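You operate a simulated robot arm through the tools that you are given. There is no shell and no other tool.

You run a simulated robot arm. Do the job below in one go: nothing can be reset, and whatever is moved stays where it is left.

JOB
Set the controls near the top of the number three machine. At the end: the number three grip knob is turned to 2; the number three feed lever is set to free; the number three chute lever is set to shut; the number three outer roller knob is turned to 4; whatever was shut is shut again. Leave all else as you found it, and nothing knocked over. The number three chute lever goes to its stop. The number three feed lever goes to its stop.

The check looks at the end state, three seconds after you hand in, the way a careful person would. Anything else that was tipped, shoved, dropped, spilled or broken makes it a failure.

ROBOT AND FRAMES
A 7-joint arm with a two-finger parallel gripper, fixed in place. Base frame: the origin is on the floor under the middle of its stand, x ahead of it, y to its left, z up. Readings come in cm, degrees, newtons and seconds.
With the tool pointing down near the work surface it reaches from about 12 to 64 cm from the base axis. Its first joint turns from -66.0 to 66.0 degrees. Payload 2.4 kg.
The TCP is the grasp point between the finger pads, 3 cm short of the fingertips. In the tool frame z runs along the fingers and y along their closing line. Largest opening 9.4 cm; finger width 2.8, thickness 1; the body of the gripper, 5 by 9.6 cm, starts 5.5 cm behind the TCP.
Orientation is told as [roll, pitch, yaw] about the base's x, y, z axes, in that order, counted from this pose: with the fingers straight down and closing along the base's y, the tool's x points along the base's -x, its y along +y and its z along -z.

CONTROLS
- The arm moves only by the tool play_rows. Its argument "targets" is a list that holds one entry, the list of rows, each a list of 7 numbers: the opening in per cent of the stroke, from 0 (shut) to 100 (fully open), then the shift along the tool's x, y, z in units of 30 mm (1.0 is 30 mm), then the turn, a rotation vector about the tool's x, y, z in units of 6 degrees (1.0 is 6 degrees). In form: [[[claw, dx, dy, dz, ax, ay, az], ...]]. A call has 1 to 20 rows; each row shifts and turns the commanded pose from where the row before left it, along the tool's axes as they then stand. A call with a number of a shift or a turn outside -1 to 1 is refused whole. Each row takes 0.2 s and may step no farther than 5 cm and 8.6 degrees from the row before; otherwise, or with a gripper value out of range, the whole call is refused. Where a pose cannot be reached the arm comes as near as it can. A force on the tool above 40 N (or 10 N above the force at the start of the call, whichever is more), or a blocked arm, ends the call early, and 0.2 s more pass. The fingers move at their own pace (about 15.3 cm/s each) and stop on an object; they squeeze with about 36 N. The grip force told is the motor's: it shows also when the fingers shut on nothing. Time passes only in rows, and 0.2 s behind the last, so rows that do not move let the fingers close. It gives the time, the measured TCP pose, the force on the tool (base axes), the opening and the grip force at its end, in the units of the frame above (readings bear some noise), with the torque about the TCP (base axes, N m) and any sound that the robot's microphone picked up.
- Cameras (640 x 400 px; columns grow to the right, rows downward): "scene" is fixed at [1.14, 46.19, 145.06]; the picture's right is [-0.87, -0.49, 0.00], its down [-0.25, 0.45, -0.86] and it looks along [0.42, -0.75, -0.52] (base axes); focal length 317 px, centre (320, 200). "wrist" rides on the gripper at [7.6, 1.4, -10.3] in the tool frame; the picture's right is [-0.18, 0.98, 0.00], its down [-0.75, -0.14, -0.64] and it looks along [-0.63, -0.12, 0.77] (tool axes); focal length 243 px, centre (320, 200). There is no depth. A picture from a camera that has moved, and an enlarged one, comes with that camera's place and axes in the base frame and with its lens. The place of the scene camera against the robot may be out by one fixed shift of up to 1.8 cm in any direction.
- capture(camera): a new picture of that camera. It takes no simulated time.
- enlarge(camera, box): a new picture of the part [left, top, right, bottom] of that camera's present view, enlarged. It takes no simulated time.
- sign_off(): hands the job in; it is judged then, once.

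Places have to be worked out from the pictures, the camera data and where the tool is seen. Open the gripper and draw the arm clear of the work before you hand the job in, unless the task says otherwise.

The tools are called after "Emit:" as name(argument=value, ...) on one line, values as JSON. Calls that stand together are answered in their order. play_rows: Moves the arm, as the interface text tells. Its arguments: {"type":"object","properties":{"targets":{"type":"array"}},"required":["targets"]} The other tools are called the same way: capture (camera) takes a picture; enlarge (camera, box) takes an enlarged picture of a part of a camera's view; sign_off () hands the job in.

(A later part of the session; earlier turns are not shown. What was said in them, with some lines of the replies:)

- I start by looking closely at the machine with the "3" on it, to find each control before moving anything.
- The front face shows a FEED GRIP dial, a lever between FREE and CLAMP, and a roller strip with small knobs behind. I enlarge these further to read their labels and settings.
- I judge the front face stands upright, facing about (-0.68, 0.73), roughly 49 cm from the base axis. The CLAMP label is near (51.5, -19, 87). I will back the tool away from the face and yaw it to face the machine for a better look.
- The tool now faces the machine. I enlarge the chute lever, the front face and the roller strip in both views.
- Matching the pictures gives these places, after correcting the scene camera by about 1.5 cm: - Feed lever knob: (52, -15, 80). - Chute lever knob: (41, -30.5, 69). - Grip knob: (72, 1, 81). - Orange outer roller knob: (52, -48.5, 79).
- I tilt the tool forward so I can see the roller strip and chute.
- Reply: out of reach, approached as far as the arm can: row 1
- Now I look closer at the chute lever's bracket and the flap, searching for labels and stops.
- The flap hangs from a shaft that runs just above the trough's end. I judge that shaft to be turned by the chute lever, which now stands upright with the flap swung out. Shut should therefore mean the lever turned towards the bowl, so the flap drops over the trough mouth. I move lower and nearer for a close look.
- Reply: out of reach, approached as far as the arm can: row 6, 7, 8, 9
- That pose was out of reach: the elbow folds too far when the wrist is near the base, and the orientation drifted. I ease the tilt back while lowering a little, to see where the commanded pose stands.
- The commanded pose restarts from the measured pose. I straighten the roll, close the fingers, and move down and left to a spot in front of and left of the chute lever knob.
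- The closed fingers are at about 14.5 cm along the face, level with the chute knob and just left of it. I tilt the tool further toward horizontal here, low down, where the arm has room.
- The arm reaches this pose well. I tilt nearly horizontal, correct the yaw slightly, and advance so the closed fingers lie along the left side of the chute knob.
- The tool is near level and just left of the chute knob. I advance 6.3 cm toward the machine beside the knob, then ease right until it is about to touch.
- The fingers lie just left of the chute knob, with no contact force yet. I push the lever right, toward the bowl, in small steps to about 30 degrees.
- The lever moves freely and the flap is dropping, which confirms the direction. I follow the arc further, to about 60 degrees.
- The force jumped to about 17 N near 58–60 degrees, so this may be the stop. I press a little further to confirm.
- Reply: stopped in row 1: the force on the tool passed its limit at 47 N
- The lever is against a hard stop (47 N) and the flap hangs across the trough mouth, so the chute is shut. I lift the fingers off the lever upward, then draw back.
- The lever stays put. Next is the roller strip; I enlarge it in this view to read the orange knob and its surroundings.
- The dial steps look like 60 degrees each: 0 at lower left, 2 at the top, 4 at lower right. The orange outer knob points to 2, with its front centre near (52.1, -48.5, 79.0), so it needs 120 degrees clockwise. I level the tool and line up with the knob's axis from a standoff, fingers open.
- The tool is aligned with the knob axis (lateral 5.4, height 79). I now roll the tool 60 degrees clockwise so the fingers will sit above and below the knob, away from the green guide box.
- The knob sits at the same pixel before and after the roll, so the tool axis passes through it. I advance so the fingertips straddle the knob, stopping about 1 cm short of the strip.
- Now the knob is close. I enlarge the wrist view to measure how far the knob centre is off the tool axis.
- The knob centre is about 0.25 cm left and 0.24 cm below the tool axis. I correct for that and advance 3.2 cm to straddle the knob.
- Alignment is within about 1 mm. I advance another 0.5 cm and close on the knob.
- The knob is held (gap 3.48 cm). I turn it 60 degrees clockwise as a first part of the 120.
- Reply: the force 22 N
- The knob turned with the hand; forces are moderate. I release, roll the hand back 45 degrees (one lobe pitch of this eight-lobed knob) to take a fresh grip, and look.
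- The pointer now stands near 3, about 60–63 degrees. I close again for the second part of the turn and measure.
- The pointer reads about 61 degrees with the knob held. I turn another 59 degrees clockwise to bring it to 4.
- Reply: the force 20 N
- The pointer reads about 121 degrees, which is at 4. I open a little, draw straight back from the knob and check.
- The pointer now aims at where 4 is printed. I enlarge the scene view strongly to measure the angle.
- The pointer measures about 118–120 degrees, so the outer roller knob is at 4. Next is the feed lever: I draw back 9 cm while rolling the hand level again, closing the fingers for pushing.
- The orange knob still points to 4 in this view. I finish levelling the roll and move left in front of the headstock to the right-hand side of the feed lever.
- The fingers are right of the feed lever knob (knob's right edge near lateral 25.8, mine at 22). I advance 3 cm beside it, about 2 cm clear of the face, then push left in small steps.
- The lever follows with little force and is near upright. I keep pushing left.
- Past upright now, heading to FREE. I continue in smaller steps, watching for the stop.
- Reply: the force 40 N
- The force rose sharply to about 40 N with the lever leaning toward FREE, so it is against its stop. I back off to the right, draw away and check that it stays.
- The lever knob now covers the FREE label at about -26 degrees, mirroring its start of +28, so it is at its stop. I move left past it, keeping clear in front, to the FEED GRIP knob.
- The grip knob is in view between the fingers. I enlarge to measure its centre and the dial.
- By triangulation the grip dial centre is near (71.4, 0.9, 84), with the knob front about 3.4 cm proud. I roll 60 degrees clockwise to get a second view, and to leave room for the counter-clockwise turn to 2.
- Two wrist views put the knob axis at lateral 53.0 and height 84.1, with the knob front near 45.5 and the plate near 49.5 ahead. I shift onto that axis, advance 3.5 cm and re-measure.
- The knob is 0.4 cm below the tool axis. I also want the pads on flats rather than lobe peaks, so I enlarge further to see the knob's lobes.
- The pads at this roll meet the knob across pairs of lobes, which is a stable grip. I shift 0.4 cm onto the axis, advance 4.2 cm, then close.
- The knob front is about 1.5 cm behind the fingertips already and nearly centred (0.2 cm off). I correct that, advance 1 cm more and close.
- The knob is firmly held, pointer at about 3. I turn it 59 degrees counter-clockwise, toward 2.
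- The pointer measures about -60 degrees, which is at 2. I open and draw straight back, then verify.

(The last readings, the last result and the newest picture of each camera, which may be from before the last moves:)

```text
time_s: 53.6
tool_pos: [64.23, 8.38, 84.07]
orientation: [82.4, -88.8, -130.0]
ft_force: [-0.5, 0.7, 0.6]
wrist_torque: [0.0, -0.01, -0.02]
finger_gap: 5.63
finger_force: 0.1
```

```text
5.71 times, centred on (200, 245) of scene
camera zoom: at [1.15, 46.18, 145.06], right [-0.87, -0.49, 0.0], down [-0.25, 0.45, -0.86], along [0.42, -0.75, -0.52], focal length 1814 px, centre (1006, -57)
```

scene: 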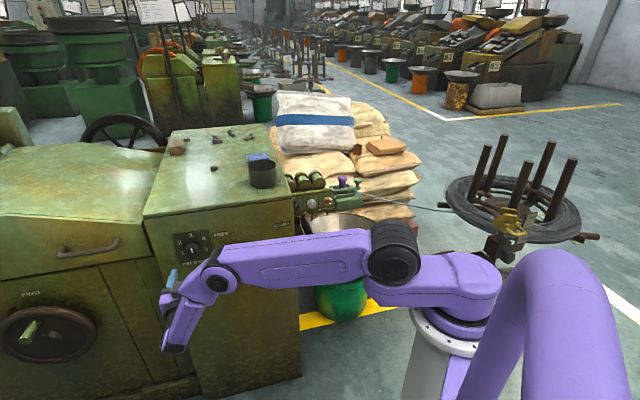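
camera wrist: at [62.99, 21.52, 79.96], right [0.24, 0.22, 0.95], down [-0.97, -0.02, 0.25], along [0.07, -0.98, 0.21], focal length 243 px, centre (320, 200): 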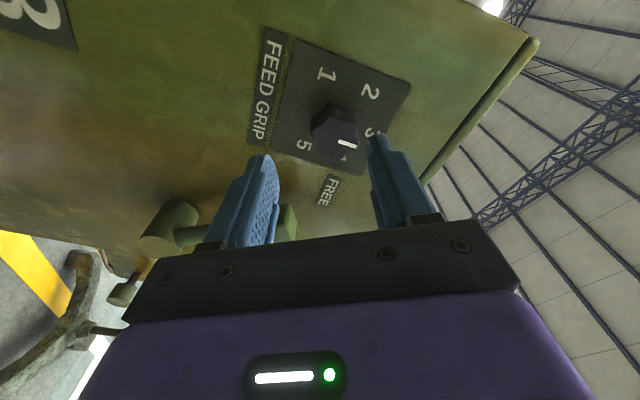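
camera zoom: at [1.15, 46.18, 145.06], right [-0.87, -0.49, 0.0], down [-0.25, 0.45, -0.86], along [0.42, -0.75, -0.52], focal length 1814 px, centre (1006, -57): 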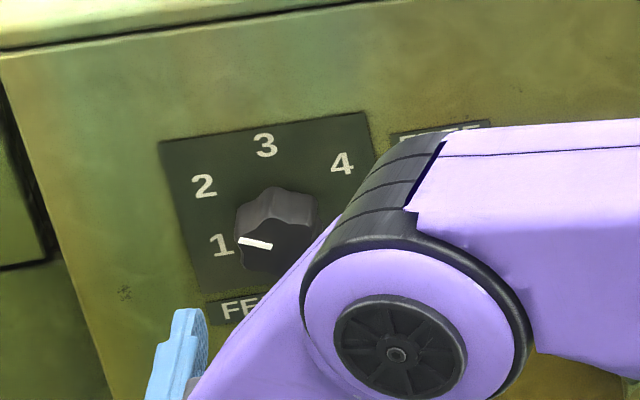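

The pointer is by 2. I zoom in to measure its angle more exactly before leaving it.

Emit:
enlarge(camera="scene", box=[175, 228, 215, 265])

Emit:
enlarge(camera="wrist", box=[290, 80, 360, 160])

```text
10.81 times, centred on (195, 246) of scene
camera zoom: at [1.15, 46.18, 145.06], right [-0.87, -0.49, 0.0], down [-0.25, 0.45, -0.86], along [0.42, -0.75, -0.52], focal length 3432 px, centre (1671, -303)
```

zoom: 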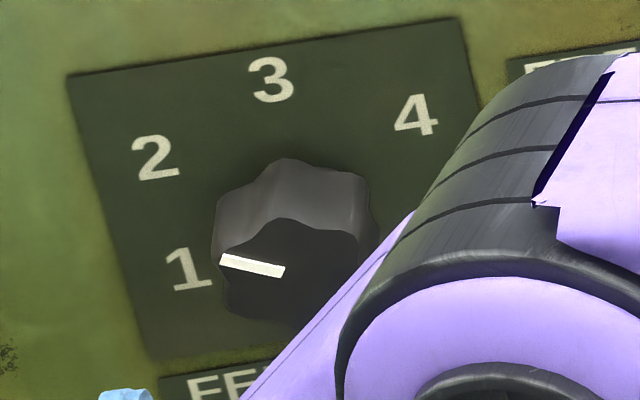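

```text
5.00 times, centred on (325, 120) of wrist
camera zoom: at [58.35, 16.87, 76.47], right [0.72, 0.66, 0.2], down [-0.55, 0.37, 0.75], along [0.42, -0.66, 0.63], focal length 1213 px, centre (295, 600)
```

zoom: 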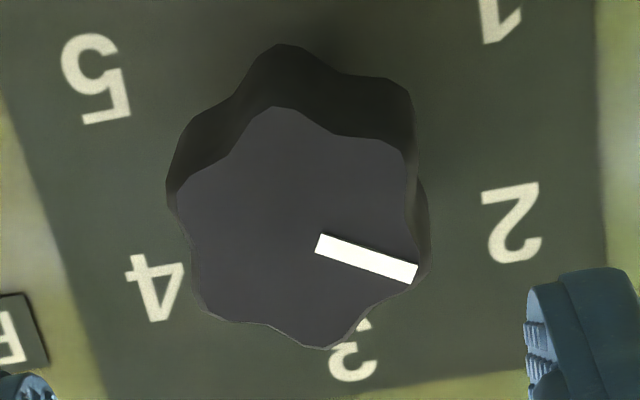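

Both views average about -60 degrees, so the grip knob is at 2. I now draw the arm back from the machine and tilt the hand up, out of the way, with the gripper open.

Emit:
play_rows(targets=[[[60, 0, 0, -0.8, 0, 0, 0], [60, 0, 0, -0.8, 0, 0, 0], [60, 0, 0, -0.8, 0, 0, 0], [80, 0, 0, 0, 0, 1, 0], [100, 0, 0, 0, 0, 1, 0], [100, 0, 0, 0, 0, 1, 0], [100, 0, 0, 0, 0, 1, 0], [100, 0, 0, 0, 0, 1, 0], [100, 0, 0, 0, 0, 1, 0], [100, 0, 0, 0, 0, 1, 0], [100, 0, 0, 0, 0, 1, 0]]])

Emit:
capture(camera="scene")

Emit:
capture(camera="wrist")

```text
time_s: 56.0
tool_pos: [59.53, 13.64, 84.12]
orientation: [1.5, -41.8, -48.6]
ft_force: [-1.2, 0.0, 0.5]
wrist_torque: [0.0, 0.0, -0.01]
finger_gap: 9.37
finger_force: 0.1
```

```text
taken
```

scene: 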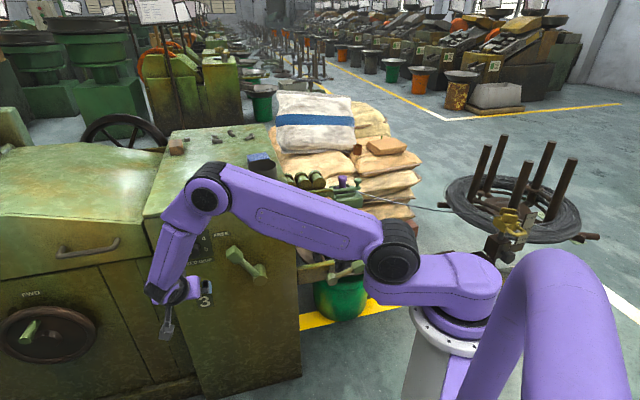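

```text
taken
camera wrist: at [52.02, 23.73, 86.7], right [0.82, 0.56, 0.14], down [-0.03, -0.21, 0.98], along [0.58, -0.8, -0.15], focal length 243 px, centre (320, 200)
```

wrist: 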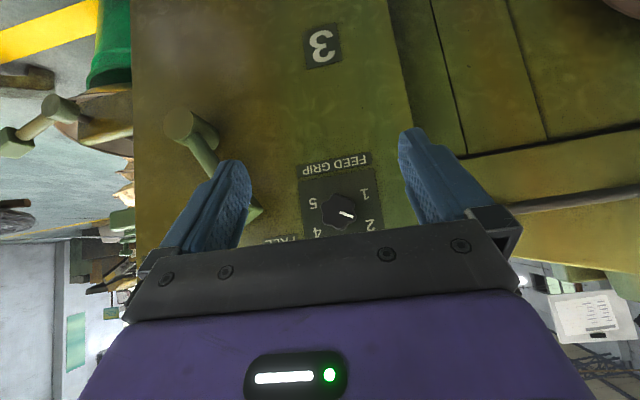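

I enlarge the views to check all four controls.

Emit:
enlarge(camera="scene", box=[190, 210, 310, 300])

Emit:
enlarge(camera="scene", box=[280, 170, 400, 300])

Emit:
enlarge(camera="wrist", box=[0, 70, 260, 240])

```text
4.44 times, centred on (250, 255) of scene
camera zoom: at [1.14, 46.19, 145.06], right [-0.87, -0.49, 0.0], down [-0.25, 0.45, -0.86], along [0.42, -0.75, -0.52], focal length 1411 px, centre (631, -44)
```

zoom: 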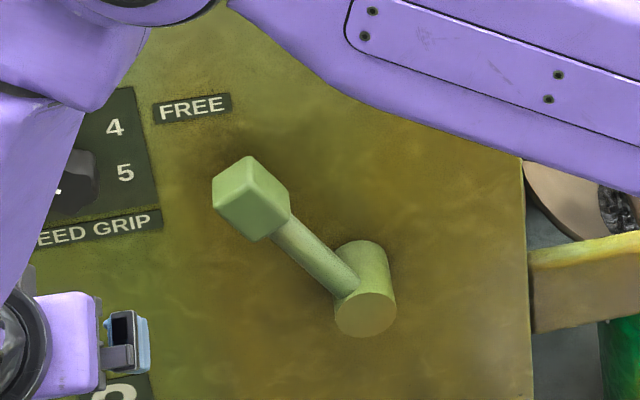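

```text
3.08 times, centred on (340, 235) of scene
camera zoom: at [1.14, 46.19, 145.06], right [-0.87, -0.49, 0.0], down [-0.25, 0.45, -0.86], along [0.42, -0.75, -0.52], focal length 977 px, centre (258, 92)
```

zoom: 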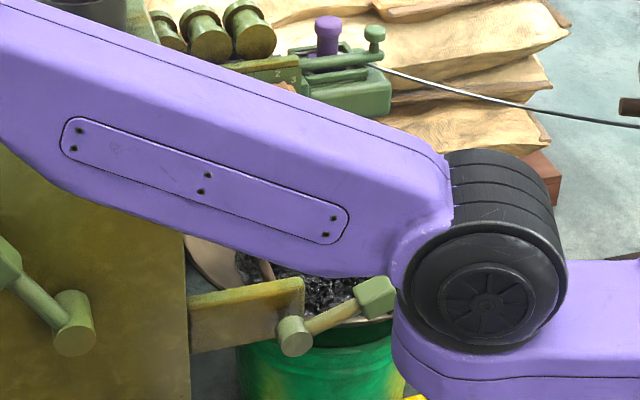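

```text
2.35 times, centred on (130, 155) of wrist
camera zoom: at [52.02, 23.73, 86.7], right [0.82, 0.56, 0.14], down [-0.03, -0.21, 0.98], along [0.58, -0.8, -0.15], focal length 571 px, centre (767, 306)
```

zoom: 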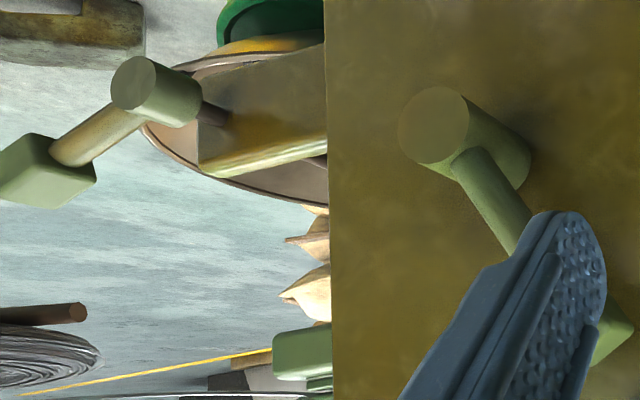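

The feed lever sits at its FREE stop and the chute lever at its shut stop. I raise the arm and swing it back toward its starting area so it is clear, then check the roller knob and flap once more.

Emit:
play_rows(targets=[[[100, -0.667, 0, -0.745, 0, 0, 0], [100, -0.667, 0, -0.745, 0, 0, 0], [100, -0.667, 0, -0.745, 0, 0, 0], [100, -0.667, 0, -0.745, 0, 0, 0], [100, -0.667, 0, -0.745, 0, 0, 0], [100, -0.667, 0, -0.745, 0, 0, 0], [100, 0, 0, 0, 0, 1, 0], [100, 0, 0, 0, 0, 1, 0], [100, 0, 0, 0, 0, 1, 0], [100, 0, 0, 0, 0, 1, 0]]])

Emit:
capture(camera="scene")

```text
time_s: 58.2
tool_pos: [59.2, 13.6, 102.17]
orientation: [1.3, -17.7, -48.0]
ft_force: [-0.6, -0.3, 0.1]
wrist_torque: [0.02, 0.0, 0.02]
finger_gap: 9.41
finger_force: 0.0
```

```text
taken
```

scene: 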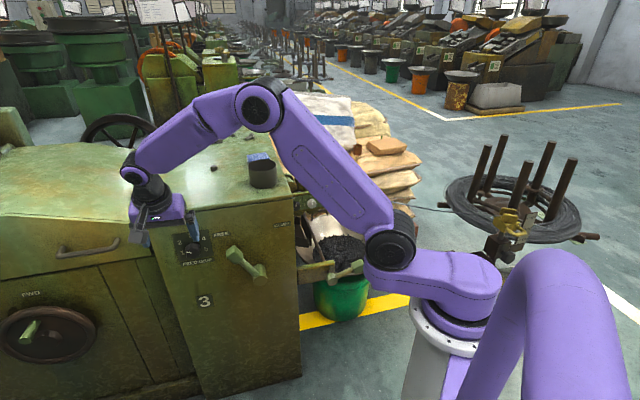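

The arm is above and in front of the headstock, touching nothing. I level the tool downward and slide it right, in front of the machine, for a final unobstructed check.

Emit:
play_rows(targets=[[[100, 0, 0, 0, 0, 1, 0], [100, 0, 0, 0, 0, 1, 0], [100, 0, 0, 0, 0, 0.9, 0], [100, 0, -1, 0, 0, 0, 0], [100, 0, -1, 0, 0, 0, 0], [100, 0, -1, 0, 0, 0, 0], [100, 0, -1, 0, 0, 0, 0], [100, 0, -1, 0, 0, 0, 0], [100, 0, -1, 0, 0, 0, 0], [100, 0, -1, 0, 0, 0, 0], [100, 0, -1, 0, 0, 0, 0], [100, 0, -1, 0, 0, 0, 0]]])

Emit:
capture(camera="scene")

Emit:
capture(camera="wrist")

```text
time_s: 60.8
tool_pos: [39.32, -4.8, 101.62]
orientation: [1.2, -14.9, -47.8]
ft_force: [-0.1, -0.2, -0.3]
wrist_torque: [0.0, -0.01, -0.03]
finger_gap: 9.4
finger_force: 0.0
out of reach, approached as far as the arm can: row 1, 2, 3
```

```text
taken
```

scene: 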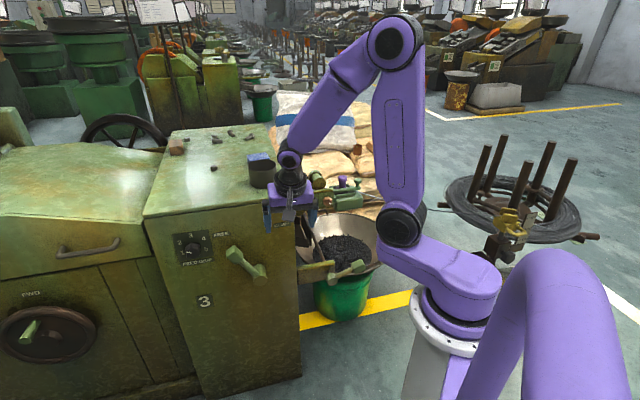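

```text
taken
camera wrist: at [33.54, 3.35, 109.58], right [0.84, 0.53, 0.07], down [0.26, -0.52, 0.81], along [0.47, -0.67, -0.58], focal length 243 px, centre (320, 200)
```

wrist: 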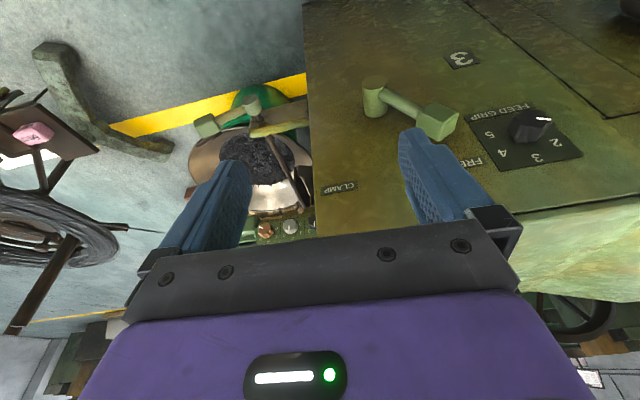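

I check the roller strip, flap and grip dial in these views.

Emit:
enlarge(camera="scene", box=[280, 180, 380, 300])

Emit:
enlarge(camera="wrist", box=[180, 80, 340, 250])

Emit:
enlarge(camera="scene", box=[140, 120, 300, 300])

```text
3.33 times, centred on (330, 240) of scene
camera zoom: at [1.14, 46.19, 145.06], right [-0.87, -0.49, 0.0], down [-0.25, 0.45, -0.86], along [0.42, -0.75, -0.52], focal length 1058 px, centre (287, 67)
```

zoom: 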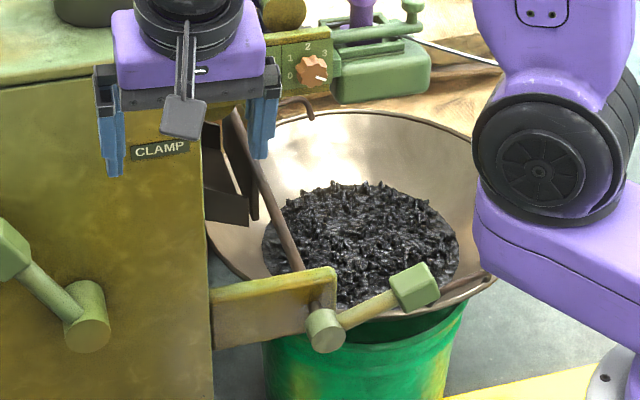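

```text
2.35 times, centred on (260, 165) of wrist
camera zoom: at [33.54, 3.35, 109.58], right [0.84, 0.53, 0.07], down [0.26, -0.52, 0.81], along [0.47, -0.67, -0.58], focal length 571 px, centre (461, 282)
```

zoom: 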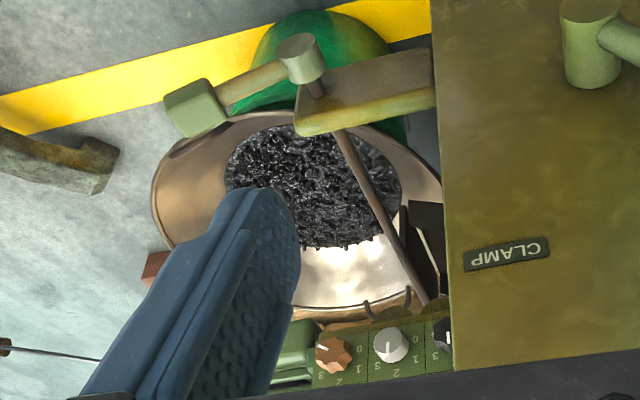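

```text
2.22 times, centred on (220, 210) of scene
camera zoom: at [1.14, 46.19, 145.06], right [-0.87, -0.49, 0.0], down [-0.25, 0.45, -0.86], along [0.42, -0.75, -0.52], focal length 705 px, centre (542, 178)
```

zoom: 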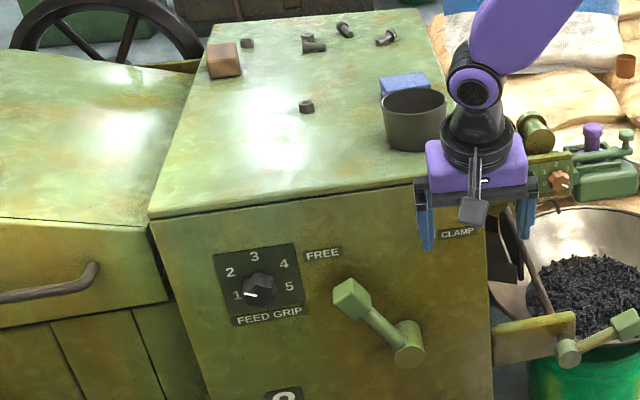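

All four controls are set:
- **Grip knob:** at 2.
- **Feed lever:** at its FREE stop.
- **Chute lever:** at its stop, with the flap down over the trough.
- **Outer roller knob:** at 4.

The loose parts on top and everything else look as I found them, and the open gripper is clear of the machine, so I hand in the job.

Emit:
sign_off()

```text
The job is handed in.
```

I set all four controls on the number three machine and handed the job in. The check's result hasn't come back.

- **Grip knob:** turned from 3 to 2. The pointer measured within a few degrees of the 2 mark.
- **Feed lever:** pushed from CLAMP to FREE until it hit a stop at about 40 N. It stayed there after release.
- **Chute lever:** pushed toward the bowl until it hit a hard stop at about 47 N. I found no label for this lever, so I took "shut" to be the position where its flap hangs down over the end of the trough.
- **Outer roller knob:** I took this to be the orange knob, the one farthest from the machine body. It went from 2 to 4 in two grips, and the pointer measured within about 4 degrees of the 4 mark.

I opened no cover or door, so nothing had to be shut again. In the last pictures the loose parts on top and the other controls looked unchanged. The arm is drawn back with the gripper open.
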